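You operate a simulated robot arm through the tools that you are given. There is no shell and no other tool. Be economical: measure what you need, move in short steps, check, and stop when the job is done.

You run a simulated two-armed robot. Do the job below in one go: nothing can be reset, and whatever is moved stays where it is left.

TASK
Take the little green pot and put it on the middle shelf of the pale wood bench. Take the little blue pot and leave it on the middle shelf under the cream pot. Put the grey pad on the top of the pale wood bench away on the top of the wall ledge. Put the card pack that says "love" from the top of the pale wood bench on the middle shelf under the cream pot and the card pack labelled "get well" on the middle shelf of the pale wood bench. Press the orange button two times. Take the brown twine cone on the top of the pale wood bench and put it away on the middle upper shelf under the ribbon bench. Stack the small dark green box labelled "pegs" from the top of the pale wood bench on top of the small dark green box labelled "bands". Open the left glass door, take the small purple pot with ivy on the top of the pale wood bench and put it away on the left cooler floor and shut the door again. Put the small round yellow tin on the top of the pale wood bench away on the top of the half shelf under the long table. Open the drawer under the bow jig, take the silver spring clip on the top of the pale wood bench and put it away in the inside of the drawer under the bow jig, then shut the jig. Any order will do. Set down upright: little green pot, little blue pot, brown twine cone, small purple pot with ivy, small round yellow tin.

Only the result counts: the job must be done as asked and must still hold three seconds after the hand-in. Knocking over, shifting, dropping, spilling or breaking anything else fails it.

THE ROBOT
Two 7-joint arms with two-finger parallel grippers on one trunk, on a base that drives. Base frame: it is fixed to the floor where the robot stands at the start and does not move with it; the origin is under the middle of the robot, x ahead of it, y to its left, z up; the surface under the hand at the start is at about z = 0.86. Units: m, rad, N and s.
The left shoulder is at the start at [0.08, 0.131, 0.947], the right one opposite. With the tool pointing down near the work surface each hand reaches from about 0.4 to 0.86 m from the robot's upright axis, wherever it stands, measured 20 degrees to its own side. Places, roughly: brown twine cone (7x7x13 cm) [-1.4, -0.6, 0.9]; card pack [-1.25, 0, 1]; drawer under the bow jig [1.6, -5.3, 0.8]; grey pad (7x10x5 cm) [-1.3, 0.3, 0.9]; inside of the drawer under the bow jig [1.6, -5.4, 0.7]; left cooler floor [2.7, 4.1, 0.5]; left glass door [2.8, 3.8, 1.1]; little blue pot (6x6x10 cm) [0.8, 0.3, 0.9]; little green pot (6x6x10 cm) [0.6, 0.1, 0.9]; middle shelf of the pale wood bench [-1.2, -0.5, 0.5]; middle shelf under the cream pot [-1.3, 3.3, 0.5]; middle upper shelf under the ribbon bench [1.6, -5.4, 0.4]; orange button [-1.3, -0.2, 1]; silver spring clip (4x4x5 cm) [-1.4, -1.5, 0.9]; small dark green box [-1.25, -1.25, 1]; small purple pot with ivy (7x7x13 cm) [-1.3, -1.1, 0.9]; small round yellow tin (7x7x8 cm) [-1.2, -1.3, 0.9]; top of the half shelf under the long table [-1.2, -2.1, 0.5]; top of the wall ledge (46x22 cm) [6.5, -1.16, 0.8]. Payload 1.57 kg a hand.
The TCP of each hand is the grasp point between the finger pads, 0.03 m short of the fingertips. In the tool frame z runs along the fingers and y along their closing line. The gripper opens to 0.11 m. The fingers are 0.024 m wide and 0.012 m thick; the gripper's body (0.048 by 0.112 m) begins 0.078 m behind the TCP.
Orientation is that of the tool frame in the base frame, as a unit quaternion [x, y, z, w]. With the fingers straight down and closing along the base's y, the tool's x points along the base's -x, its y along +y and its z along -z.

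THE INTERFACE
- The arms move only by the tool apply_moves. It takes "left_motion", "right_motion" or both (then of equal length, played together; a hand with none holds still); each is a list of rows, each a list of 7 numbers: the shift along the base's x, y, z in cm, then the turn, a rotation vector about the base's x, y, z in rad, then the closure in counts, from 0 (fully open) to 255 (shut). In form: [[tx, ty, tz, wx, wy, wz, grip], ...]. A call has 1 to 10 rows; each row shifts and turns the commanded pose from where the row before left it. A row lasts 0.2 s, in which the tool goes at most 0.05 m and 0.15 rad; a call with a longer step from one row to the next is refused whole, and so is a gripper value outside its range. A pose out of reach is approached as far as the arm can. The call stops where the force on the tool passes 40 N (or 10 N more than at its start, if that is more) or the arm is blocked; 0.2 s more then pass. The fingers move at their own pace (about 0.108 m/s each) and stop on an object; they squeeze with about 22 N. The grip force told is the motor's: it shows also when the fingers shut on nothing. Time passes only in rows, and 0.2 s behind the last, so rows that do not move let the fingers close. It gives the time, the measured TCP pose, the force on the tool (base axes), the opening and the grip force at its end, in the units of the frame above (readings bear some noise), with the torque about the TCP (base axes, N m) and any sound that the robot's microphone picked up, and new pictures: "views" is both (left out), scene, wrist or none (wrist: the cameras of the hands that moved).
- Cameras (640 x 400 px; columns grow to the right, rows downward): "scene" is now at [-0.0834, 0.0029, 1.3763]; the picture's right is [0.10, -1.00, 0.00], its down [-0.92, -0.09, -0.38] and it looks along [0.37, 0.04, -0.93] (base axes); focal length 214 px, centre (320, 200). "left" rides on the left gripper at [0.07, -0.016, -0.141] in its tool frame; the picture's right is [0.23, 0.97, 0.00], its down [-0.86, 0.20, -0.48] and it looks along [-0.47, 0.11, 0.88] (tool axes); focal length 222 px, centre (320, 200). "right" rides on the right gripper at [0.07, 0.016, -0.141] in its tool frame; the picture's right is [-0.23, 0.97, 0.00], its down [-0.86, -0.20, -0.48] and it looks along [-0.47, -0.11, 0.88] (tool axes); focal length 222 px, centre (320, 200). There is no depth. A picture from a camera that has moved, and an enlarged one, comes with that camera's place and axes in the base frame and with its lens.
- steer(legs): drives the robot by 1 to 6 legs, each [ahead, left, turn to the left] in m, m and rad, along the robot's own axes; the way and the turn of a leg run together, so that a leg with both is an arc; at most 1.5 m and 3.142 rad a leg. The arms and the cameras ride along, it lands a little off, and it stops where it bumps. It gives what a move gives, and a new picture of the scene camera.
- head_to(pan, tilt): turns the head with the scene camera to pan (to the left, within 1.902 rad either way) and tilt (down, from -0.506 to 1.204), counted from straight ahead of the robot. It gives what a move gives, and a new picture of the scene camera.
- zoom(camera, box): a new picture of the part [left, top, right, bottom] of that camera's present view, enlarged. It takes no simulated time.
- finish_job(): hands the job in; it is judged then, once.

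Work in short steps. Places have to be worked out from the pictures, the camera data and where the tool is seen: move nearer, look again, correct. Check each grasp and each placing, and mend what went wrong. You have 577 turns and 360 pictures in all, those below and enlarged ones among them. Open the grippers and draw the arms clear of the work before you hand the job in, unless the task says otherwise; then end with one line.

The tools are called after "Emit:" as name(argument=value, ...) on one line, values as JSON. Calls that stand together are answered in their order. apply_moves: Moves the arms, as the interface text tells. Its arguments: {"type":"object","properties":{"left_motion":{"type":"array","items":{"type":"array","items":{"type":"number"}}},"right_motion":{"type":"array","items":{"type":"array","items":{"type":"number"}}},"views":{"type":"string","enum":["both","scene","wrist","none"]}},"required":[]} The other tools are called the same way: steer (legs) drives the base; head_to (pan, tilt) turns the head that bears the scene camera; zoom (camera, box) takes an enlarged picture of a part of a camera's view; finish_job () hands the job in.

At the start:

```text
clock: 0.0
left_ee_pos: [0.3271, 0.3947, 1.1119]
left_tool_rot: [0.0, 1.0, 0.0, 0.001]
left_contact_force: [-0.3, -0.3, -0.1]
left_torque: [0.02, 0.0, -0.01]
left_opening: 0.11
left_grasp_force: 0.0
right_ee_pos: [0.5491, 0.0304, 1.1181]
right_tool_rot: [0.0, 1.0, 0.0, 0.0]
right_contact_force: [0.5, -1.0, -0.1]
right_torque: [0.04, 0.0, -0.04]
right_opening: 0.1099
right_grasp_force: 0.1
robot x, y, heading: [0.0019, -0.0008, 0.005]
head pan, tilt: [0.096, 1.185]
```

scene: 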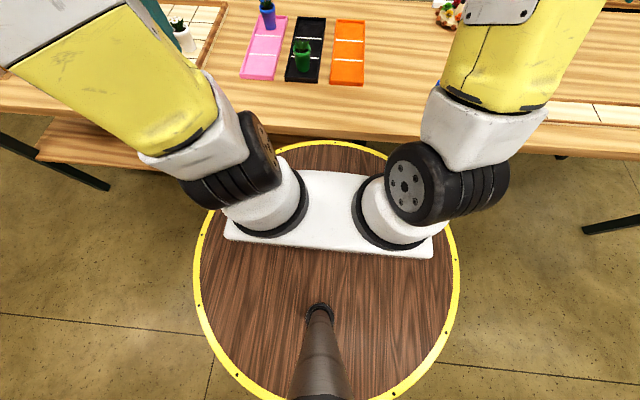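
right: 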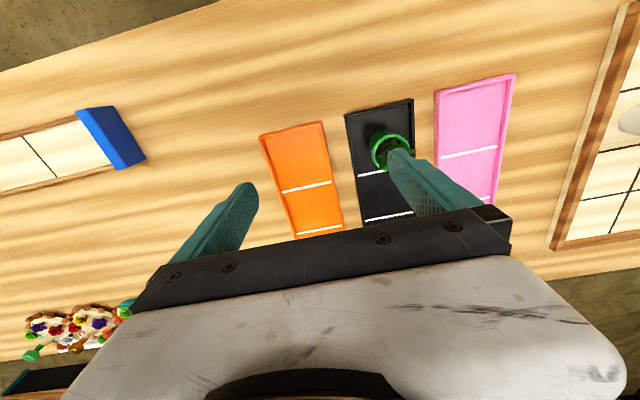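
left: 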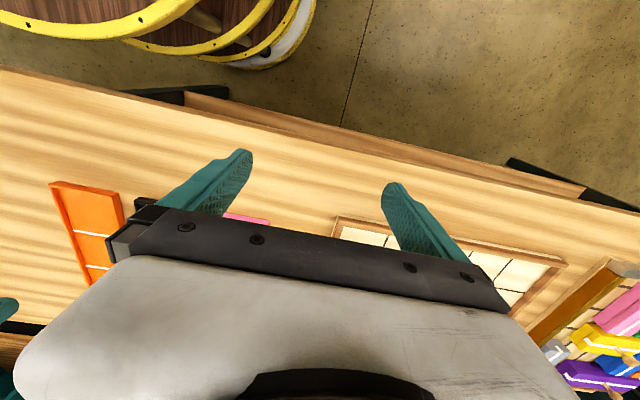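

I'll look ahead over the table first.

Emit:
head_to(pan=0.1, tilt=0.6)

```text
clock: 1.0
left_ee_pos: [0.3261, 0.3949, 1.1132]
left_tool_rot: [0.0, 1.0, 0.0, 0.0]
left_contact_force: [-0.8, 0.0, 1.0]
left_torque: [0.0, -0.03, 0.01]
left_opening: 0.1101
left_grasp_force: 0.0
right_ee_pos: [0.5471, 0.0313, 1.1186]
right_tool_rot: [0.0, 1.0, 0.0, 0.0]
right_contact_force: [-0.2, -0.4, -1.5]
right_torque: [-0.01, -0.03, 0.02]
right_opening: 0.1098
right_grasp_force: 0.0
robot x, y, heading: [0.0002, -0.0025, 0.002]
head pan, tilt: [0.099, 0.6]
camera scene: at [-0.0523, 0.0061, 1.42], right [0.1, -1.0, 0.0], down [-0.56, -0.06, -0.82], along [0.82, 0.08, -0.57], focal length 214 px, centre (320, 200)
```

scene: 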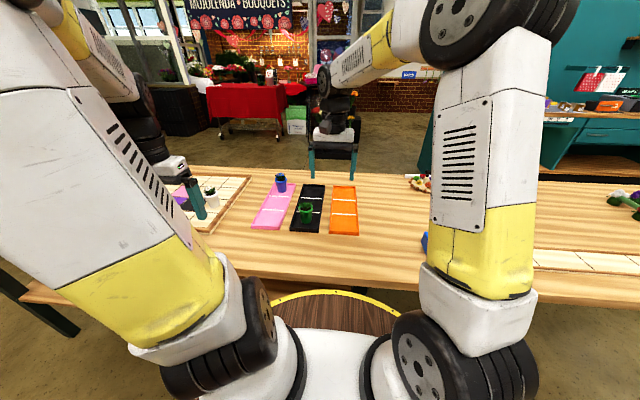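

Both pots are visible on trays; zoom for their shape.

Emit:
zoom(camera="scene", box=[240, 150, 380, 240])

Emit:
zoom(camera="right", box=[240, 60, 540, 250])

```text
4.44 times, centred on (310, 195) of scene
camera zoom: at [-0.0523, 0.0061, 1.42], right [0.1, -1.0, 0.0], down [-0.56, -0.06, -0.82], along [0.82, 0.08, -0.57], focal length 953 px, centre (364, 222)
```

zoom: 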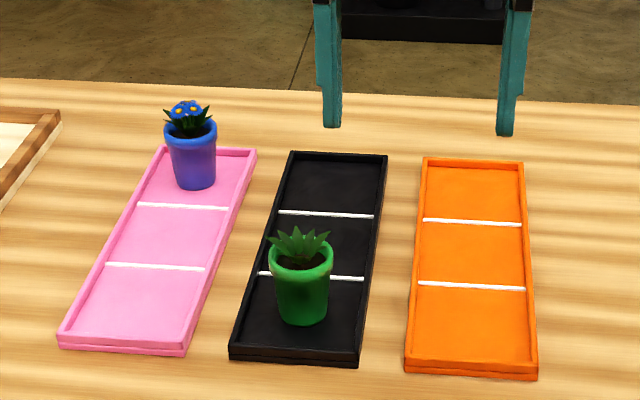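

```text
2.11 times, centred on (390, 155) of right
camera zoom: at [0.4787, 0.0481, 1.259], right [0.23, 0.97, 0.0], down [0.86, -0.2, 0.48], along [0.47, -0.11, -0.88], focal length 468 px, centre (173, 295)
```

zoom: 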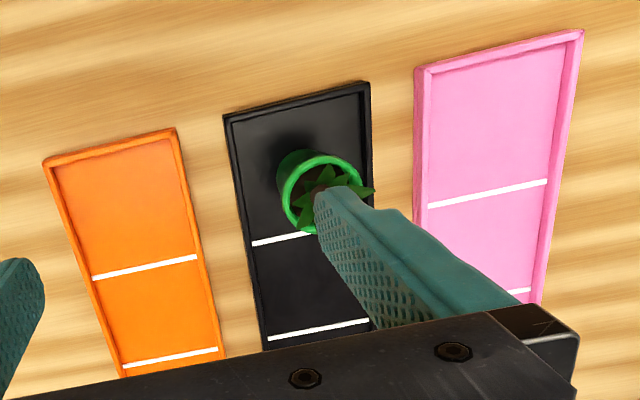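

Green pot at about (0.592, 0.125), blue about (0.79, 0.265). Move the right hand above the green pot.

Emit:
apply_moves(right_motion=[[1.5, 3.1, -3, 0, 0, 0, 0], [1.5, 3.1, -3, 0, 0, 0, 0], [1.5, 3.2, -3, 0, 0, 0, 0], [0, 0, 0, 0, 0, 0, 0]], views="both")

```text
clock: 2.0
left_ee_pos: [0.3263, 0.394, 1.1124]
left_tool_rot: [0.0, 1.0, -0.001, 0.0]
left_contact_force: [-0.9, 0.0, 0.2]
left_torque: [-0.01, 0.0, -0.01]
left_opening: 0.1102
left_grasp_force: 0.1
right_ee_pos: [0.593, 0.1255, 1.0276]
right_tool_rot: [0.0, 1.0, 0.0, 0.0]
right_contact_force: [-0.3, -0.3, -0.9]
right_torque: [-0.04, -0.04, 0.0]
right_opening: 0.1102
right_grasp_force: 0.0
robot x, y, heading: [0.0015, 0.0002, 0.001]
head pan, tilt: [0.099, 0.6]
camera scene: at [-0.0522, 0.0062, 1.42], right [0.1, -0.99, 0.0], down [-0.56, -0.06, -0.82], along [0.82, 0.08, -0.57], focal length 214 px, centre (320, 200)
camera right: at [0.5234, 0.1431, 1.1681], right [0.23, 0.97, 0.0], down [0.85, -0.2, 0.48], along [0.47, -0.11, -0.88], focal length 222 px, centre (320, 200)
```

scene: 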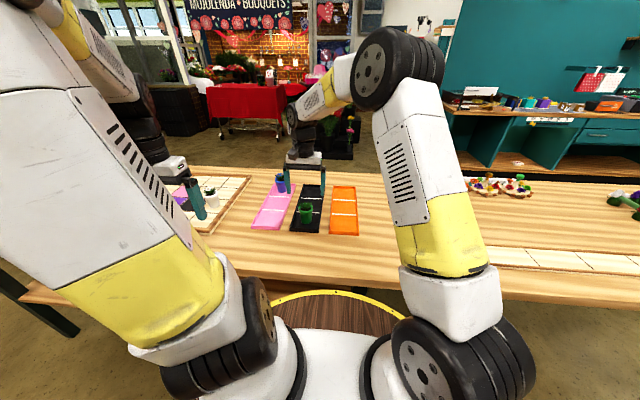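
right: 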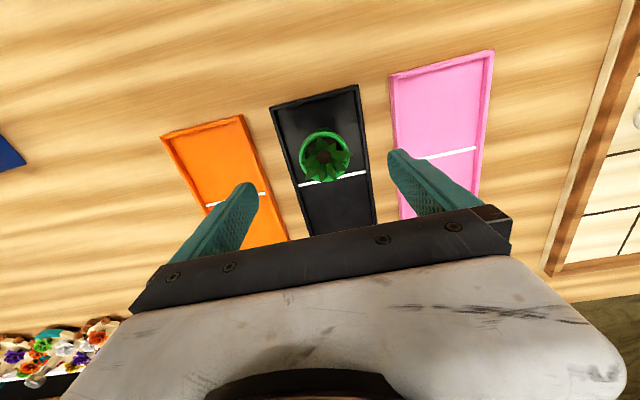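

Aligned within ~5 mm; descend and grip.

Emit:
apply_moves(right_motion=[[0, 0.5, -4, 0, 0, 0, 0], [0, 0, -4, 0, 0, 0, 0], [0, 0, -3, 0, 0, 0, 0], [0, 0, 0, 0, 0, 0, 255], [0, 0, 0, 0, 0, 0, 255], [0, 0, 0, 0, 0, 0, 255]], views="wrist")

```text
clock: 3.4
left_ee_pos: [0.3266, 0.3947, 1.1127]
left_tool_rot: [-0.001, 1.0, 0.0, 0.0]
left_contact_force: [-0.5, 0.7, 0.1]
left_torque: [0.0, 0.0, 0.05]
left_opening: 0.1098
left_grasp_force: 0.1
right_ee_pos: [0.5928, 0.1297, 0.9182]
right_tool_rot: [0.0, 1.0, 0.0, 0.0]
right_contact_force: [0.1, -0.4, -0.1]
right_torque: [0.05, -0.04, 0.01]
right_opening: 0.055
right_grasp_force: 22.1
robot x, y, heading: [0.0025, -0.0025, 0.003]
head pan, tilt: [0.099, 0.6]
camera right: at [0.5229, 0.1471, 1.0592], right [0.23, 0.97, 0.0], down [0.86, -0.2, 0.48], along [0.47, -0.11, -0.88], focal length 222 px, centre (320, 200)
```

right: 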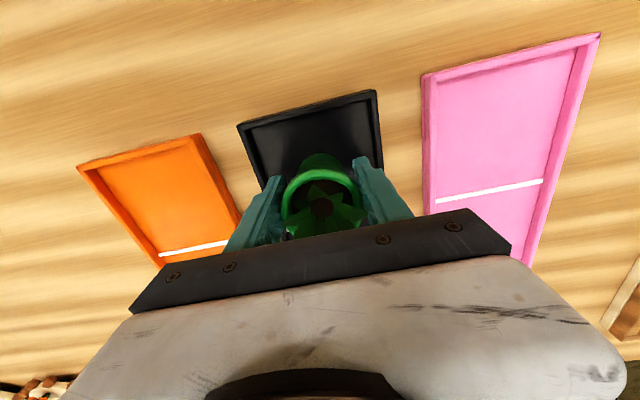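

Held (5.5 cm). Lift and retract right, then bring left above the blue pot.

Emit:
apply_moves(right_motion=[[0, 0, 4, 0, 0, 0, 255], [0, 0, 4, 0, 0, 0, 255], [0, 0, 4, 0, 0, 0, 255], [-1.5, -4, 2, 0, 0, 0, 255], [-1.5, -4, 2, 0, 0, 0, 255], [-1.5, -4, 2, 0, 0, 0, 255], [-1.5, -4, 0, 0, 0, 0, 255], [-1.5, -4, 0, 0, 0, 0, 255], [-1.5, -4, 0, 0, 0, 0, 255], [-1.5, -4, 0, 0, 0, 0, 255]], views="none")

Emit:
apply_moves(left_motion=[[4.64, -1.3, -0.8, 0, 0, 0, 0], [4.64, -1.3, -0.8, 0, 0, 0, 0], [4.64, -1.3, -0.8, 0, 0, 0, 0], [4.64, -1.3, -0.8, 0, 0, 0, 0], [4.64, -1.3, -0.8, 0, 0, 0, 0], [4.64, -1.3, -0.8, 0, 0, 0, 0], [4.64, -1.3, -0.8, 0, 0, 0, 0], [4.64, -1.3, -0.8, 0, 0, 0, 0], [4.64, -1.3, -0.8, 0, 0, 0, 0], [4.64, -1.3, -0.8, 0, 0, 0, 0]], views="both")

```text
clock: 5.6
left_ee_pos: [0.325, 0.3944, 1.113]
left_tool_rot: [0.0, 1.0, 0.0, -0.001]
left_contact_force: [0.1, 0.5, -1.0]
left_torque: [-0.02, 0.01, 0.02]
left_opening: 0.1101
left_grasp_force: 0.1
right_ee_pos: [0.489, -0.1488, 1.0984]
right_tool_rot: [0.0, 1.0, 0.0, 0.0]
right_contact_force: [-0.5, 0.2, -2.9]
right_torque: [-0.03, 0.05, 0.01]
right_opening: 0.055
right_grasp_force: 22.0
robot x, y, heading: [-0.0014, 0.002, -0.002]
head pan, tilt: [0.099, 0.6]
```

```text
clock: 7.8
left_ee_pos: [0.7884, 0.2643, 1.0325]
left_tool_rot: [0.0, 1.0, 0.001, 0.0]
left_contact_force: [-0.7, 0.0, 1.1]
left_torque: [-0.01, -0.08, -0.02]
left_opening: 0.1098
left_grasp_force: 0.0
right_ee_pos: [0.4878, -0.1498, 1.0996]
right_tool_rot: [0.0, 1.0, 0.0, 0.0]
right_contact_force: [-1.1, -0.7, -2.6]
right_torque: [0.04, -0.07, -0.01]
right_opening: 0.0551
right_grasp_force: 21.7
robot x, y, heading: [-0.0036, -0.0009, -0.0]
head pan, tilt: [0.099, 0.6]
camera scene: at [-0.0531, 0.0061, 1.42], right [0.1, -0.99, 0.0], down [-0.56, -0.06, -0.83], along [0.82, 0.08, -0.56], focal length 214 px, centre (320, 200)
camera left: at [0.7174, 0.2481, 1.1738], right [-0.23, 0.97, 0.0], down [0.86, 0.2, 0.48], along [0.47, 0.11, -0.88], focal length 222 px, centre (320, 200)
```

scene: 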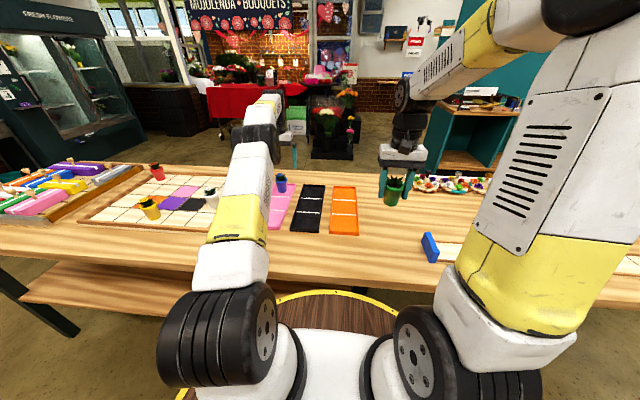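
left: 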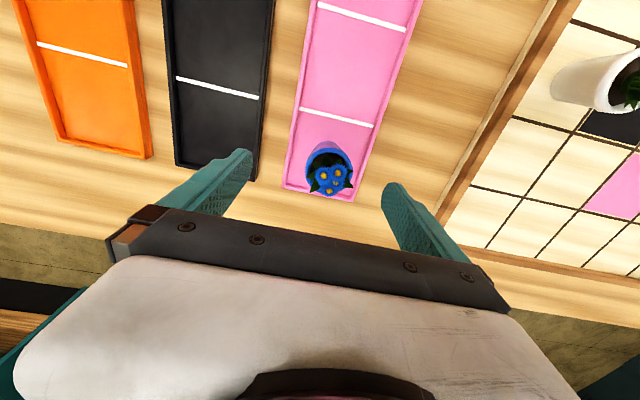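

Blue pot rim at about (0.796, 0.276). Correct and descend, grip.

Emit:
apply_moves(left_motion=[[0.6, 1.2, -2, 0, 0, 0, 0], [0, 0, -4, 0, 0, 0, 0], [0, 0, -4, 0, 0, 0, 0], [0, 0, -1.5, 0, 0, 0, 0], [0, 0, 0, 0, 0, 0, 255], [0, 0, 0, 0, 0, 0, 255], [0, 0, 0, 0, 0, 0, 255]], views="wrist")

```text
clock: 9.4
left_ee_pos: [0.7976, 0.2757, 0.9187]
left_tool_rot: [0.0, 1.0, 0.0, 0.0]
left_contact_force: [0.7, 1.1, -0.7]
left_torque: [0.0, -0.03, 0.04]
left_opening: 0.0554
left_grasp_force: 21.9
right_ee_pos: [0.4887, -0.1478, 1.0986]
right_tool_rot: [0.0, 1.0, 0.0, 0.0]
right_contact_force: [0.3, 0.0, -3.0]
right_torque: [-0.02, 0.01, -0.01]
right_opening: 0.0549
right_grasp_force: 22.2
robot x, y, heading: [0.0005, 0.001, 0.001]
head pan, tilt: [0.099, 0.6]
camera left: at [0.7266, 0.2596, 1.0588], right [-0.23, 0.97, 0.0], down [0.86, 0.2, 0.48], along [0.47, 0.11, -0.88], focal length 222 px, centre (320, 200)
```

left: 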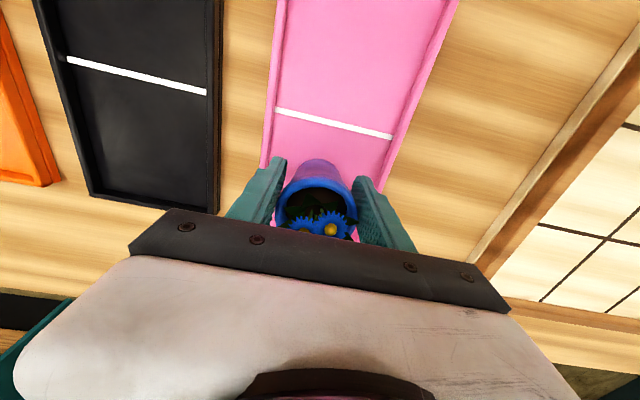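

Gripped. Lift and retract left.

Emit:
apply_moves(left_motion=[[0, 0, 4.5, 0, 0, 0, 255], [0, 0, 4.5, 0, 0, 0, 255], [0, 0, 4.5, 0, 0, 0, 255], [0, 0, 4.5, 0, 0, 0, 255], [-4.5, 0, 0, 0, 0, 0, 255], [-4.5, 0, 0, 0, 0, 0, 255], [-4.5, 0, 0, 0, 0, 0, 255], [-4.5, 0, 0, 0, 0, 0, 255], [-4.5, 0, 0, 0, 0, 0, 255], [-4.5, 0, 0, 0, 0, 0, 255]], views="none")

Emit:
head_to(pan=1.9, tilt=0.4)

Emit:
head_to(pan=-1.9, tilt=0.4)

```text
clock: 11.6
left_ee_pos: [0.7337, 0.3165, 1.1639]
left_tool_rot: [0.0, 1.0, 0.0, 0.0]
left_contact_force: [0.3, 0.5, -4.1]
left_torque: [-0.03, 0.07, -0.02]
left_opening: 0.0555
left_grasp_force: 21.8
left hand out of reach, approached as far as the arm can: row 3, 4, 5, 6, 7, 8, 9, 10
right_ee_pos: [0.4891, -0.1487, 1.0989]
right_tool_rot: [0.0, 1.0, 0.0, 0.001]
right_contact_force: [-0.4, 0.0, -3.3]
right_torque: [0.02, 0.02, 0.03]
right_opening: 0.0548
right_grasp_force: 21.6
robot x, y, heading: [-0.0003, -0.0001, -0.001]
head pan, tilt: [0.099, 0.6]
```

```text
clock: 13.4
left_ee_pos: [0.7341, 0.3146, 1.1617]
left_tool_rot: [0.001, 1.0, 0.001, -0.001]
left_contact_force: [0.1, 0.4, -3.1]
left_torque: [0.0, 0.02, -0.02]
left_opening: 0.0555
left_grasp_force: 22.5
right_ee_pos: [0.4882, -0.1488, 1.0978]
right_tool_rot: [0.0, 1.0, 0.0, -0.001]
right_contact_force: [0.0, 0.9, -2.6]
right_torque: [-0.02, -0.01, -0.02]
right_opening: 0.055
right_grasp_force: 22.0
robot x, y, heading: [-0.0001, -0.0021, 0.002]
head pan, tilt: [1.901, 0.4]
camera scene: at [-0.1698, 0.085, 1.4383], right [0.95, 0.32, 0.0], down [0.13, -0.37, -0.92], along [-0.3, 0.87, -0.39], focal length 214 px, centre (320, 200)
```

scene: 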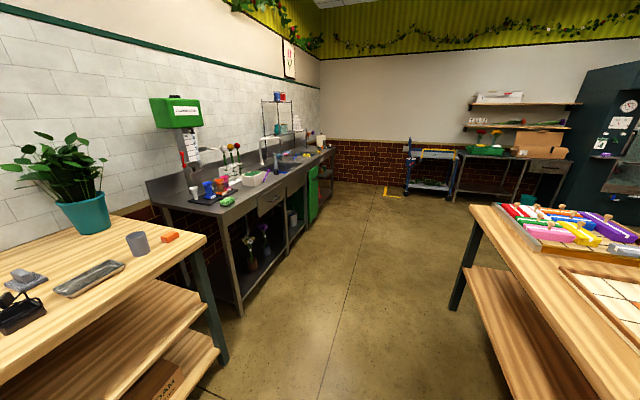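

```text
clock: 16.5
left_ee_pos: [0.7334, 0.3156, 1.1625]
left_tool_rot: [0.0, 1.0, 0.0, -0.001]
left_contact_force: [0.3, -0.5, -2.7]
left_torque: [-0.03, 0.04, 0.01]
left_opening: 0.0556
left_grasp_force: 22.8
right_ee_pos: [0.4888, -0.1494, 1.0974]
right_tool_rot: [0.0, 1.0, 0.0, 0.0]
right_contact_force: [0.3, -0.4, -3.0]
right_torque: [-0.02, 0.06, 0.0]
right_opening: 0.0549
right_grasp_force: 21.5
robot x, y, heading: [0.0004, 0.0021, -0.002]
head pan, tilt: [-1.901, 0.4]
camera scene: at [-0.1698, -0.0903, 1.4383], right [-0.95, 0.32, 0.0], down [0.13, 0.37, -0.92], along [-0.3, -0.87, -0.39], focal length 214 px, centre (320, 200)
```

scene: 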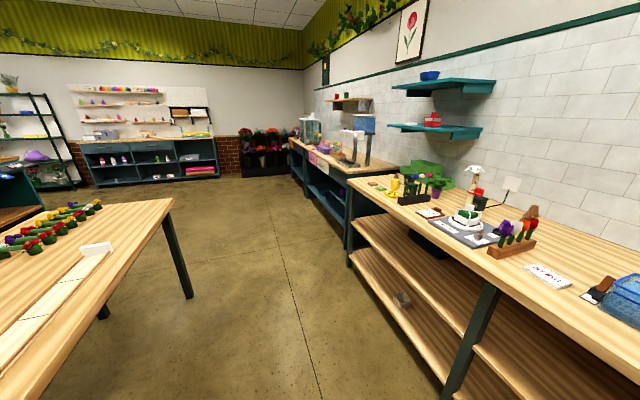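

The left arm is extended; pull it in with small steps.

Emit:
apply_moves(left_motion=[[-4, 0, 0, 0, 0, 0, 255], [-4, 0, 0, 0, 0, 0, 255], [-4, 0, 0, 0, 0, 0, 255], [-4, 0, 0, 0, 0, 0, 255]], views="none")

```text
clock: 17.5
left_ee_pos: [0.7171, 0.3372, 1.1894]
left_tool_rot: [0.0, 1.0, 0.001, 0.0]
left_contact_force: [0.7, 0.6, -2.8]
left_torque: [0.04, 0.01, 0.01]
left_opening: 0.0556
left_grasp_force: 22.3
left hand out of reach, approached as far as the arm can: row 1, 2, 3, 4
right_ee_pos: [0.4883, -0.1486, 1.0988]
right_tool_rot: [0.001, 1.0, 0.0, 0.0]
right_contact_force: [0.0, -0.3, -2.7]
right_torque: [0.0, 0.03, -0.05]
right_opening: 0.0548
right_grasp_force: 22.1
robot x, y, heading: [0.0046, -0.0008, 0.004]
head pan, tilt: [-1.901, 0.4]
```

Local IK snag; command back to the earlier good pose and retract along the path used coming in.

Emit:
apply_moves(left_motion=[[4.8, 0, -0.9, 0, 0, 0, 255], [4.8, 0, -0.9, 0, 0, 0, 255], [4.8, 0, -0.9, 0, 0, 0, 255], [4.8, 0, -0.9, 0, 0, 0, 255], [4.8, 0, -0.9, 0, 0, 0, 255], [4.8, 0, -0.9, 0, 0, 0, 255], [4.8, 0, -0.9, 0, 0, 0, 255], [4.8, 0, -0.9, 0, 0, 0, 255], [0, 0, 0, 0, 0, 0, 255]], views="none")

```text
clock: 19.5
left_ee_pos: [0.7605, 0.3087, 1.1097]
left_tool_rot: [0.0, 1.0, 0.0, 0.0]
left_contact_force: [0.4, -0.4, -2.6]
left_torque: [-0.03, 0.03, -0.03]
left_opening: 0.0554
left_grasp_force: 21.8
left hand out of reach, approached as far as the arm can: row 1, 2, 3, 4, 5, 6, 7, 8
right_ee_pos: [0.4889, -0.1493, 1.0989]
right_tool_rot: [0.0, 1.0, 0.001, 0.0]
right_contact_force: [-0.3, -0.3, -3.7]
right_torque: [0.0, 0.03, -0.02]
right_opening: 0.0549
right_grasp_force: 22.0
robot x, y, heading: [0.0022, 0.0014, 0.002]
head pan, tilt: [-1.901, 0.4]
```

Emit:
apply_moves(left_motion=[[0, 0, 0, 0, 0, 0, 255], [0, 0, 0, 0, 0, 0, 255], [0, 0, -2, 0, 0, 0, 255]], views="scene")

Emit:
head_to(pan=0.2, tilt=0.5)

```text
clock: 20.3
left_ee_pos: [0.7594, 0.3092, 1.0898]
left_tool_rot: [0.0, 1.0, -0.001, 0.0]
left_contact_force: [-0.2, 0.6, -3.8]
left_torque: [-0.02, 0.09, 0.02]
left_opening: 0.0554
left_grasp_force: 22.0
right_ee_pos: [0.4881, -0.1504, 1.0987]
right_tool_rot: [0.0, 1.0, 0.0, 0.0]
right_contact_force: [1.1, -0.3, -3.7]
right_torque: [0.02, 0.02, 0.01]
right_opening: 0.0548
right_grasp_force: 22.5
robot x, y, heading: [-0.0002, -0.0046, -0.005]
head pan, tilt: [-1.901, 0.4]
camera scene: at [-0.1698, -0.0904, 1.4383], right [-0.95, 0.32, 0.0], down [0.13, 0.37, -0.92], along [-0.3, -0.87, -0.39], focal length 214 px, centre (320, 200)
```

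scene: 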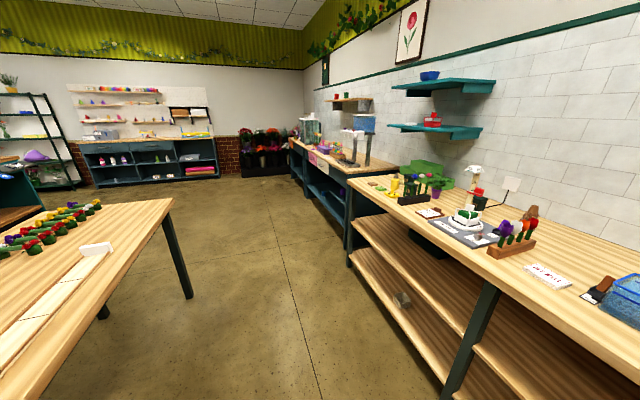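

```text
clock: 22.3
left_ee_pos: [0.7588, 0.3089, 1.0902]
left_tool_rot: [0.0, 1.0, 0.0, 0.0]
left_contact_force: [-0.4, 0.2, -3.5]
left_torque: [0.0, 0.05, 0.03]
left_opening: 0.0552
left_grasp_force: 21.9
right_ee_pos: [0.4884, -0.1491, 1.0984]
right_tool_rot: [0.0, 1.0, 0.0, 0.0]
right_contact_force: [0.0, -0.6, -3.7]
right_torque: [-0.01, 0.01, -0.01]
right_opening: 0.0547
right_grasp_force: 22.1
robot x, y, heading: [-0.0013, -0.0003, 0.0]
head pan, tilt: [0.201, 0.499]
camera scene: at [-0.0507, 0.0155, 1.4291], right [0.2, -0.98, 0.0], down [-0.47, -0.1, -0.88], along [0.86, 0.17, -0.48], focal length 214 px, centre (320, 200)
```

scene: 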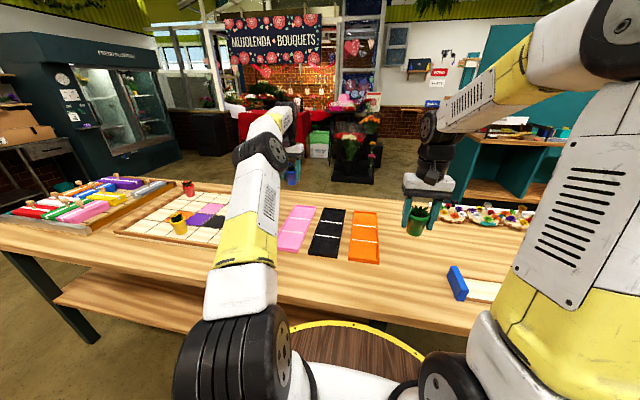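

Commanded pose is evidently reset to what was reached. Lower to z≈1.02 and pull back.

Emit:
apply_moves(left_motion=[[0, 0, -4, 0, 0, 0, 255], [0, 0, -2.5, 0, 0, 0, 255], [-4, 0, 0, 0, 0, 0, 255], [-4, 0, 0, 0, 0, 0, 255], [-4, 0, 0, 0, 0, 0, 255], [-4, 0, 1, 0, 0, 0, 255], [-4, 0, 1, 0, 0, 0, 255], [-4, 0, 1, 0, 0, 0, 255], [-4, 0, 2, 0, 0, 0, 255], [-4, 0, 2, 0, 0, 0, 255]], views="none")

```text
clock: 24.5
left_ee_pos: [0.4392, 0.3099, 1.0943]
left_tool_rot: [0.001, 1.0, 0.001, -0.001]
left_contact_force: [0.2, -0.7, -3.5]
left_torque: [0.03, 0.11, 0.01]
left_opening: 0.055
left_grasp_force: 21.7
right_ee_pos: [0.488, -0.1481, 1.0988]
right_tool_rot: [0.0, 1.0, 0.0, 0.0]
right_contact_force: [-0.8, -0.3, -3.4]
right_torque: [-0.02, 0.03, 0.01]
right_opening: 0.0551
right_grasp_force: 21.5
robot x, y, heading: [-0.0015, -0.0006, 0.001]
head pan, tilt: [0.201, 0.499]
```

Raise both a little and turn around in place to face the bench.

Emit:
apply_moves(left_motion=[[-2, 0, 3, 0, 0, 0, 255], [-2, 0, 3, 0, 0, 0, 255]], right_motion=[[-3, -3, 2.5, 0, 0, 0, 255], [-3, -3, 2.5, 0, 0, 0, 255]], views="none")

Emit:
steer(legs=[[0, 0, -1.571], [0, 0, -1.571]])

```text
clock: 25.1
left_ee_pos: [0.3992, 0.3098, 1.1545]
left_tool_rot: [0.0, 1.0, 0.0, -0.001]
left_contact_force: [0.6, 0.1, -3.6]
left_torque: [-0.03, 0.11, 0.0]
left_opening: 0.0548
left_grasp_force: 22.2
right_ee_pos: [0.4282, -0.2088, 1.1487]
right_tool_rot: [-0.001, 1.0, 0.001, -0.001]
right_contact_force: [0.3, 0.2, -2.9]
right_torque: [-0.01, 0.06, 0.02]
right_opening: 0.0548
right_grasp_force: 22.5
robot x, y, heading: [0.0, 0.0008, 0.0]
head pan, tilt: [0.201, 0.499]
```

```text
clock: 33.2
left_ee_pos: [-0.4004, -0.3033, 1.1556]
left_tool_rot: [1.0, -0.006, 0.0, 0.0]
left_contact_force: [0.4, -0.2, -3.5]
left_torque: [0.01, -0.09, 0.01]
left_opening: 0.0545
left_grasp_force: 21.5
right_ee_pos: [-0.4247, 0.214, 1.1499]
right_tool_rot: [1.0, -0.006, -0.001, 0.0]
right_contact_force: [-0.5, -0.4, -3.4]
right_torque: [0.01, 0.0, 0.0]
right_opening: 0.0549
right_grasp_force: 21.7
robot x, y, heading: [0.0001, -0.0015, 3.125]
head pan, tilt: [0.201, 0.499]
camera scene: at [0.0499, -0.0215, 1.4291], right [-0.19, 0.98, 0.0], down [0.47, 0.09, -0.88], along [-0.86, -0.16, -0.48], focal length 214 px, centre (320, 200)
```

scene: 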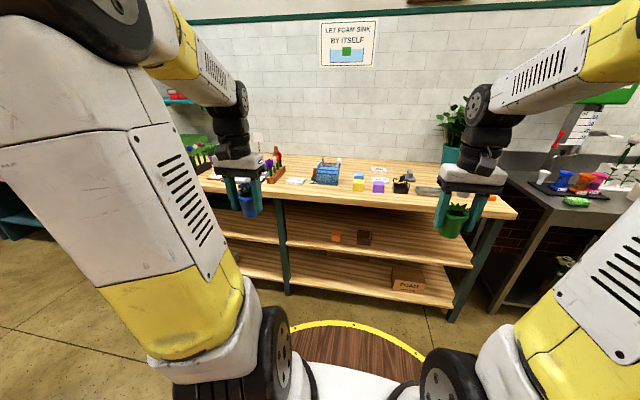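

Now zoom on the bench.

Emit:
zoom(camera="scene", box=[190, 130, 450, 300])

Emit:
head_to(pan=0.8, tilt=0.5)

```text
2.35 times, centred on (320, 215) of scene
camera zoom: at [0.0499, -0.0215, 1.4291], right [-0.19, 0.98, 0.0], down [0.47, 0.09, -0.88], along [-0.86, -0.16, -0.48], focal length 505 px, centre (320, 165)
```

zoom: 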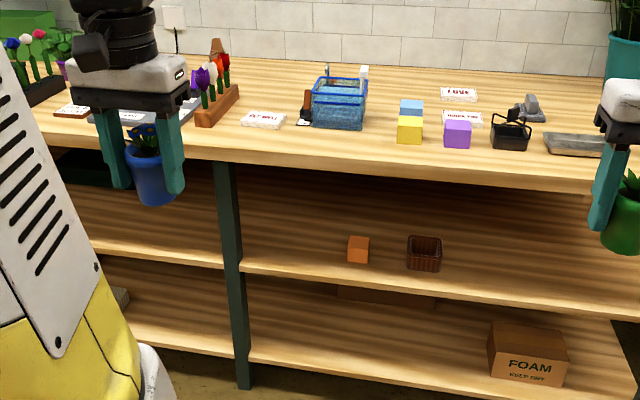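

```text
clock: 34.2
left_ee_pos: [-0.4011, -0.3043, 1.1547]
left_tool_rot: [1.0, -0.006, -0.001, 0.0]
left_contact_force: [1.1, -0.2, -3.7]
left_torque: [0.0, -0.04, 0.0]
left_opening: 0.0542
left_grasp_force: 21.8
right_ee_pos: [-0.4251, 0.2154, 1.1484]
right_tool_rot: [1.0, -0.006, 0.0, 0.0]
right_contact_force: [-0.2, -0.8, -3.5]
right_torque: [-0.02, -0.03, -0.03]
right_opening: 0.0549
right_grasp_force: 21.9
robot x, y, heading: [0.0024, 0.0028, 3.131]
head pan, tilt: [0.799, 0.499]
camera scene: at [0.075, -0.0688, 1.4291], right [-0.71, 0.71, 0.0], down [0.34, 0.34, -0.88], along [-0.62, -0.62, -0.48], focal length 214 px, centre (320, 200)
```

scene: 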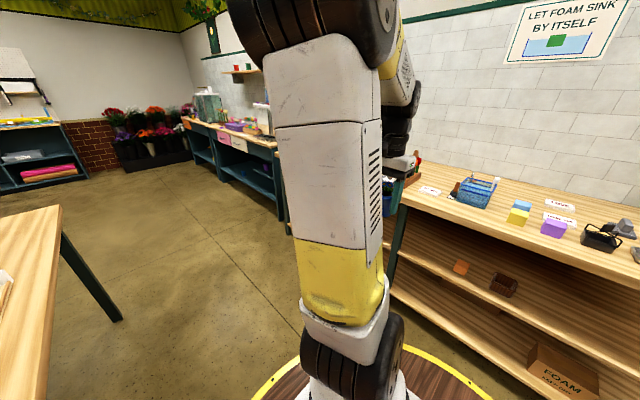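

Bench front edge is about x=-0.944, shelf edge about -1.01. The pots need a tilted (45°) regrasp for the shelf, so I'll set them on the free front strip. Drive ahead 0.48.

Emit:
head_to(pan=0.0, tilt=0.75)

Emit:
steer(legs=[[0.48, 0, 0.012]])

```text
clock: 35.3
left_ee_pos: [-0.4009, -0.3048, 1.1548]
left_tool_rot: [1.0, -0.006, 0.0, 0.0]
left_contact_force: [0.4, -0.1, -2.9]
left_torque: [-0.03, -0.01, -0.01]
left_opening: 0.0545
left_grasp_force: 21.5
right_ee_pos: [-0.4246, 0.2144, 1.1484]
right_tool_rot: [1.0, -0.006, 0.0, 0.0]
right_contact_force: [0.0, -0.5, -4.0]
right_torque: [-0.01, -0.02, -0.01]
right_opening: 0.0549
right_grasp_force: 22.2
robot x, y, heading: [0.0, -0.0022, 3.134]
head pan, tilt: [0.0, 0.75]
camera scene: at [0.0564, -0.0034, 1.4072], right [0.01, 1.0, 0.0], down [0.68, -0.01, -0.73], along [-0.73, 0.01, -0.68], focal length 214 px, centre (320, 200)
```

scene: 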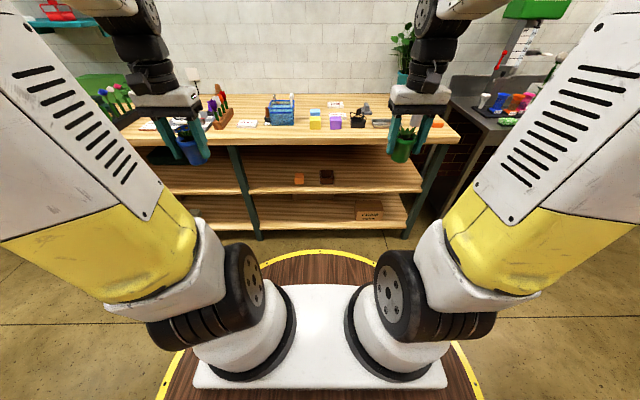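

```text
clock: 38.2
left_ee_pos: [-0.8765, -0.3038, 1.1544]
left_tool_rot: [1.0, -0.001, 0.0, 0.0]
left_contact_force: [0.0, 0.6, -3.3]
left_torque: [0.04, -0.06, -0.02]
left_opening: 0.0545
left_grasp_force: 22.4
right_ee_pos: [-0.9038, 0.2151, 1.1494]
right_tool_rot: [1.0, -0.002, 0.0, 0.001]
right_contact_force: [-0.2, 0.2, -3.4]
right_torque: [0.01, -0.02, 0.01]
right_opening: 0.055
right_grasp_force: 22.2
robot x, y, heading: [-0.4799, 0.0047, 3.136]
head pan, tilt: [0.0, 0.75]
camera scene: at [-0.4213, 0.0008, 1.4072], right [0.0, 1.0, 0.0], down [0.68, 0.0, -0.73], along [-0.73, 0.0, -0.68], focal length 214 px, centre (320, 200)
```

scene: 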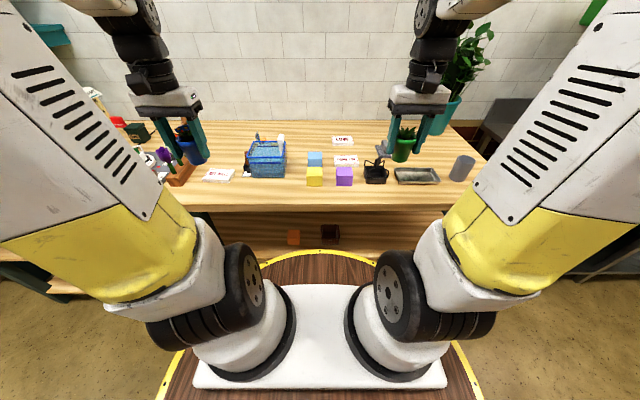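

Zoom in to see the front edge and items.

Emit:
zoom(camera="scene", box=[160, 110, 490, 260])

```text
1.94 times, centred on (325, 185) of scene
camera zoom: at [-0.4213, 0.0008, 1.4072], right [0.0, 1.0, 0.0], down [0.68, 0.0, -0.73], along [-0.73, 0.0, -0.68], focal length 416 px, centre (310, 229)
```

zoom: 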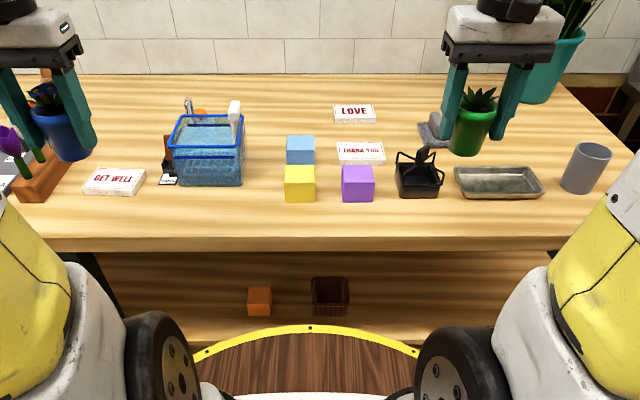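

Set both pots down on the front strip: left at (-1.04,-0.27), right at (-1.035,0.16).

Emit:
apply_moves(left_motion=[[-3.28, 0.68, -1.6, 0, 0, 0, 255], [-3.28, 0.68, -1.6, 0, 0, 0, 255], [-3.28, 0.68, -1.6, 0, 0, 0, 255], [-3.28, 0.68, -1.6, 0, 0, 0, 255], [-3.28, 0.68, -1.6, 0, 0, 0, 255], [0, 0, -4.5, 0, 0, 0, 255], [0, 0, -4.5, 0, 0, 0, 255], [0, 0, -3.9, 0, 0, 0, 255], [0, 0, 0, 0, 0, 0, 255]], right_motion=[[-2.62, -1.1, -1.6, 0, 0, 0, 255], [-2.62, -1.1, -1.6, 0, 0, 0, 255], [-2.62, -1.1, -1.6, 0, 0, 0, 255], [-2.62, -1.1, -1.6, 0, 0, 0, 255], [-2.62, -1.1, -1.6, 0, 0, 0, 255], [0, 0, -4.5, 0, 0, 0, 255], [0, 0, -4.5, 0, 0, 0, 255], [0, 0, -3.4, 0, 0, 0, 255], [0, 0, 0, 0, 0, 0, 255]], views="scene")

```text
clock: 40.2
left_ee_pos: [-1.0404, -0.2704, 0.9471]
left_tool_rot: [1.0, -0.003, -0.001, 0.0]
left_contact_force: [4.3, 2.3, 11.8]
left_torque: [-0.04, -0.05, -0.03]
left_opening: 0.0544
left_grasp_force: 21.9
right_ee_pos: [-1.0379, 0.1573, 0.9436]
right_tool_rot: [1.0, -0.002, -0.002, 0.001]
right_contact_force: [-6.4, -0.7, 14.0]
right_torque: [0.01, 0.14, 0.04]
right_opening: 0.0544
right_grasp_force: 21.7
robot x, y, heading: [-0.4785, 0.0068, 3.14]
head pan, tilt: [0.0, 0.75]
heard: snap
camera scene: at [-0.4206, 0.001, 1.4071], right [0.0, 1.0, 0.0], down [0.68, 0.0, -0.73], along [-0.73, 0.0, -0.68], focal length 214 px, centre (320, 200)
```

scene: 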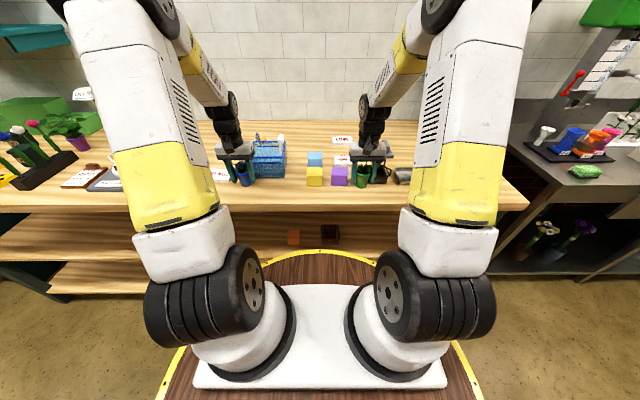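

Both touch at TCP z≈0.945 (bench ~0.89). A "snap" was heard; check closely.

Emit:
zoom(camera="left", box=[120, 60, 520, 310])

Emit:
zoom(camera="right", box=[120, 60, 520, 310])

Emit:
zoom(camera="scene", box=[200, 110, 440, 260])

```text
1.60 times, centred on (320, 185) of left
camera zoom: at [-0.9723, -0.2542, 1.0886], right [0.22, -0.97, 0.0], down [-0.86, -0.2, 0.48], along [-0.47, -0.11, -0.88], focal length 355 px, centre (320, 224)
```

zoom: 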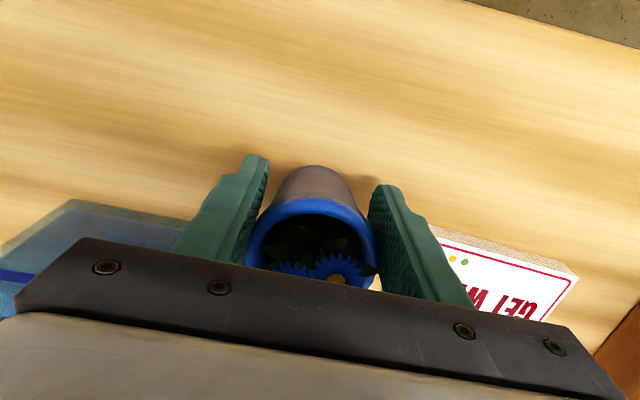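

```text
1.60 times, centred on (320, 185) of right
camera zoom: at [-0.968, 0.1437, 1.0841], right [-0.23, -0.97, 0.0], down [-0.85, 0.2, 0.48], along [-0.47, 0.11, -0.88], focal length 355 px, centre (320, 224)
```

zoom: 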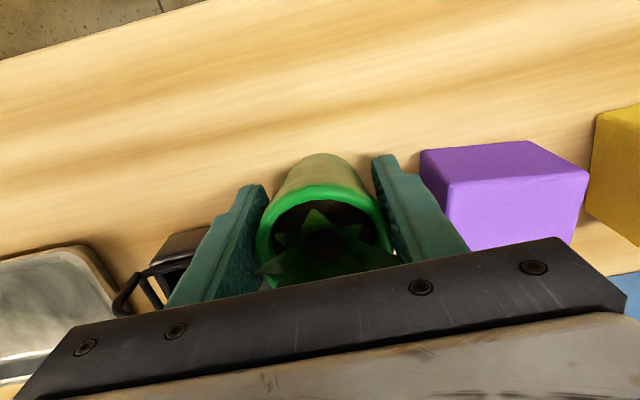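

```text
2.67 times, centred on (320, 185) of scene
camera zoom: at [-0.4206, 0.001, 1.4071], right [0.0, 1.0, 0.0], down [0.68, 0.0, -0.73], along [-0.73, 0.0, -0.68], focal length 572 px, centre (320, 240)
```

zoom: 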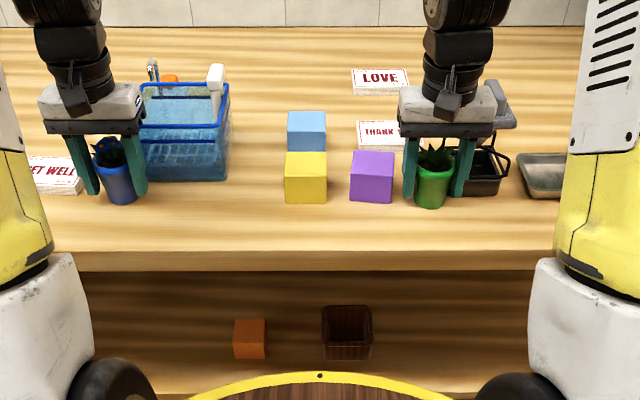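

Pots look fine and stand. Release, rise straight up, and back the base off a bit for a tilted regrasp.

Emit:
apply_moves(left_motion=[[0, 0, 0, 0, 0, 0, 55], [0, 0, 0, 0, 0, 0, 55], [0, 0, 4, 0, 0, 0, 55], [0, 0, 4, 0, 0, 0, 55], [0, 0, 4, 0, 0, 0, 55]], right_motion=[[0, 0, 0, 0, 0, 0, 55], [0, 0, 0, 0, 0, 0, 55], [0, 0, 4, 0, 0, 0, 55], [0, 0, 4, 0, 0, 0, 55], [0, 0, 4, 0, 0, 0, 55]], views="none")

Emit:
steer(legs=[[-0.2, 0, 0]])

```text
clock: 41.4
left_ee_pos: [-1.0412, -0.268, 1.0649]
left_tool_rot: [1.0, -0.002, 0.001, 0.0]
left_contact_force: [0.4, 0.2, -0.5]
left_torque: [0.04, -0.02, 0.01]
left_opening: 0.0863
left_grasp_force: 0.1
right_ee_pos: [-1.0375, 0.1584, 1.0627]
right_tool_rot: [1.0, -0.002, 0.0, 0.0]
right_contact_force: [-0.8, -0.3, -0.6]
right_torque: [0.0, -0.01, -0.03]
right_opening: 0.0862
right_grasp_force: 0.0
robot x, y, heading: [-0.477, 0.0009, 3.14]
head pan, tilt: [0.0, 0.75]
```

```text
clock: 43.0
left_ee_pos: [-0.8439, -0.2701, 1.0652]
left_tool_rot: [1.0, -0.003, 0.0, -0.001]
left_contact_force: [-0.1, -0.2, -0.2]
left_torque: [0.03, 0.0, 0.01]
left_opening: 0.0862
left_grasp_force: 0.1
right_ee_pos: [-0.8368, 0.1577, 1.0616]
right_tool_rot: [1.0, -0.003, 0.001, 0.001]
right_contact_force: [0.1, -0.6, 0.4]
right_torque: [0.0, -0.02, 0.02]
right_opening: 0.0863
right_grasp_force: 0.1
robot x, y, heading: [-0.2816, 0.0015, 3.139]
head pan, tilt: [0.0, 0.75]
camera scene: at [-0.2228, -0.0001, 1.4072], right [0.01, 1.0, 0.0], down [0.68, 0.0, -0.73], along [-0.73, 0.0, -0.68], focal length 214 px, centre (320, 200)
```

scene: 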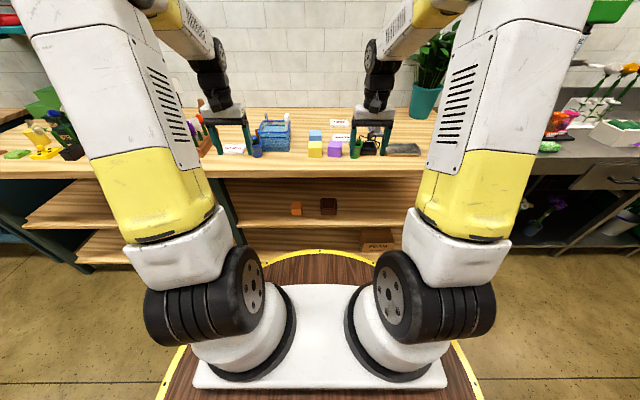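

Tilt both hands 45° forward while positioning behind the pots.

Emit:
apply_moves(left_motion=[[-1.2, 0, 0, 0, 0.131, 0, 55], [-1.2, 0, 0, 0, 0.131, 0, 55], [-1.2, 0, 0, 0, 0.131, 0, 55], [-1.2, 0, 0, 0, 0.131, 0, 55], [-1.2, 0, 0, 0, 0.131, 0, 55], [-1.2, 0, 0, 0, 0.131, 0, 55]], right_motion=[[-1.35, 0, 0, 0, 0.131, 0, 55], [-1.35, 0, 0, 0, 0.131, 0, 55], [-1.35, 0, 0, 0, 0.131, 0, 55], [-1.35, 0, 0, 0, 0.131, 0, 55], [-1.35, 0, 0, 0, 0.131, 0, 55], [-1.35, 0, 0, 0, 0.131, 0, 55]], views="both")

```text
clock: 44.4
left_ee_pos: [-0.9159, -0.2699, 1.0654]
left_tool_rot: [0.923, -0.003, -0.384, 0.0]
left_contact_force: [0.0, 0.3, 0.2]
left_torque: [0.0, 0.03, 0.0]
left_opening: 0.0861
left_grasp_force: 0.1
right_ee_pos: [-0.9145, 0.1575, 1.0618]
right_tool_rot: [0.924, -0.002, -0.383, 0.001]
right_contact_force: [0.5, 0.0, 0.1]
right_torque: [-0.08, 0.01, 0.06]
right_opening: 0.0864
right_grasp_force: 0.0
robot x, y, heading: [-0.2805, 0.0052, 3.139]
head pan, tilt: [0.0, 0.75]
camera scene: at [-0.2224, 0.0, 1.4071], right [0.01, 1.0, 0.0], down [0.68, 0.0, -0.73], along [-0.73, 0.0, -0.68], focal length 214 px, centre (320, 200)
camera right: at [-0.767, 0.1426, 1.111], right [-0.16, -0.97, 0.16], down [-0.26, 0.2, 0.94], along [-0.95, 0.11, -0.29], focal length 222 px, centre (320, 200)
camera left: at [-0.7677, -0.2535, 1.1152], right [0.16, -0.97, -0.16], down [-0.26, -0.2, 0.94], along [-0.95, -0.11, -0.29], focal length 222 px, centre (320, 200)
```

scene: 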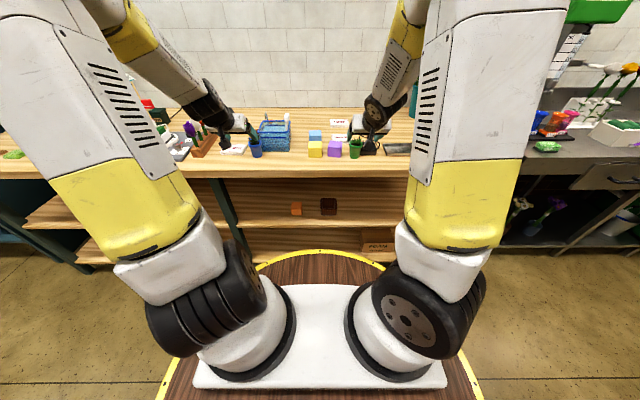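
right: 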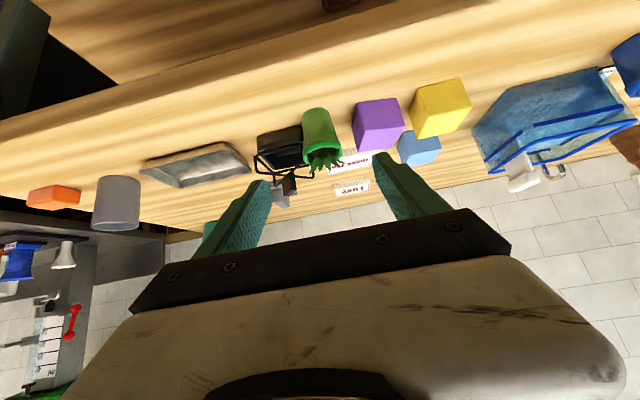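
left: 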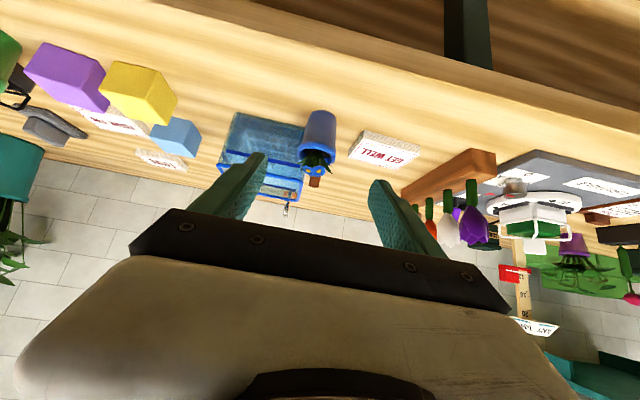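

Both lined up. Advance along the tool axis (right with narrower opening because the purple cube and black basket are near), grip.

Emit:
apply_moves(left_motion=[[-2.98, 0, -2.95, 0, 0, 0, 70], [-2.98, 0, -2.95, 0, 0, 0, 70], [-2.98, 0, -2.95, 0, 0, 0, 70], [-2.98, 0, -2.95, 0, 0, 0, 70], [0, 0, 0, 0, 0, 0, 255], [0, 0, 0, 0, 0, 0, 255], [0, 0, 0, 0, 0, 0, 255]], right_motion=[[-2.88, 0.05, -2.8, 0, 0, 0, 97], [-2.88, 0.05, -2.8, 0, 0, 0, 97], [-2.88, 0, -2.8, 0, 0, 0, 97], [-2.88, 0, -2.8, 0, 0, 0, 97], [0, 0, 0, 0, 0, 0, 255], [0, 0, 0, 0, 0, 0, 255], [0, 0, 0, 0, 0, 0, 255]], views="both")

```text
clock: 46.0
left_ee_pos: [-1.0353, -0.2677, 0.9452]
left_tool_rot: [0.924, -0.002, -0.382, 0.001]
left_contact_force: [0.5, -0.1, -0.4]
left_torque: [0.02, -0.02, 0.01]
left_opening: 0.05
left_grasp_force: 22.2
right_ee_pos: [-1.0325, 0.1589, 0.9538]
right_tool_rot: [0.924, -0.002, -0.383, 0.001]
right_contact_force: [0.0, 0.1, 0.5]
right_torque: [0.34, 0.07, 0.03]
right_opening: 0.0543
right_grasp_force: 22.7
robot x, y, heading: [-0.2769, 0.0039, 3.142]
head pan, tilt: [0.0, 0.75]
camera scene: at [-0.2229, -0.0002, 1.4072], right [0.01, 1.0, 0.0], down [0.68, 0.0, -0.73], along [-0.73, 0.0, -0.68], focal length 214 px, centre (320, 200)
camera right: at [-0.883, 0.1442, 1.003], right [-0.16, -0.97, 0.16], down [-0.26, 0.2, 0.94], along [-0.95, 0.11, -0.29], focal length 222 px, centre (320, 200)
camera left: at [-0.887, -0.2529, 0.9962], right [0.16, -0.97, -0.16], down [-0.27, -0.2, 0.94], along [-0.95, -0.11, -0.29], focal length 222 px, centre (320, 200)
```

scene: 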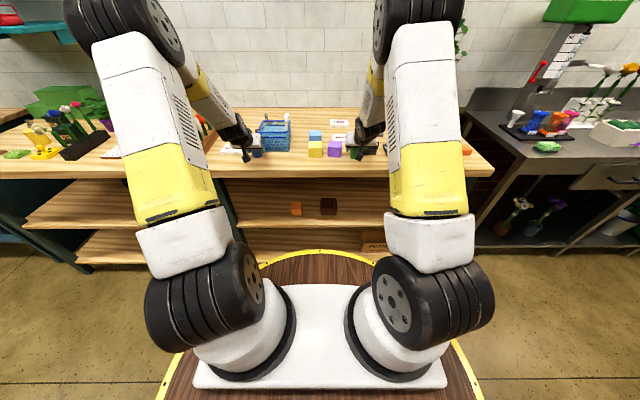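
right: 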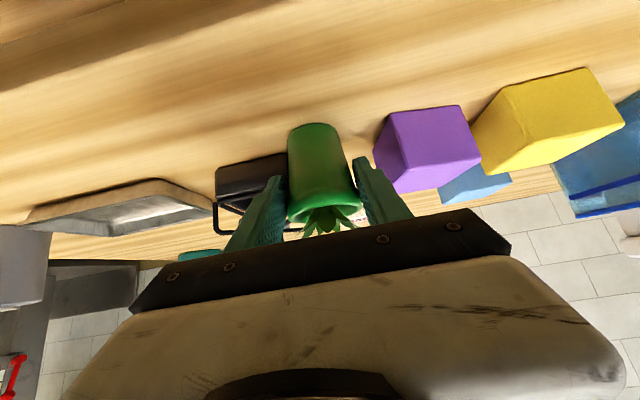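
left: 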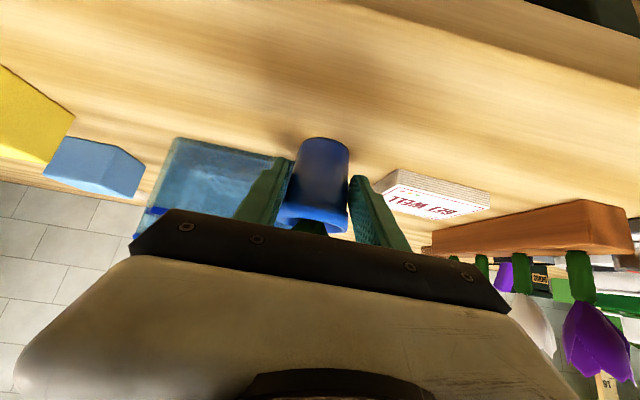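

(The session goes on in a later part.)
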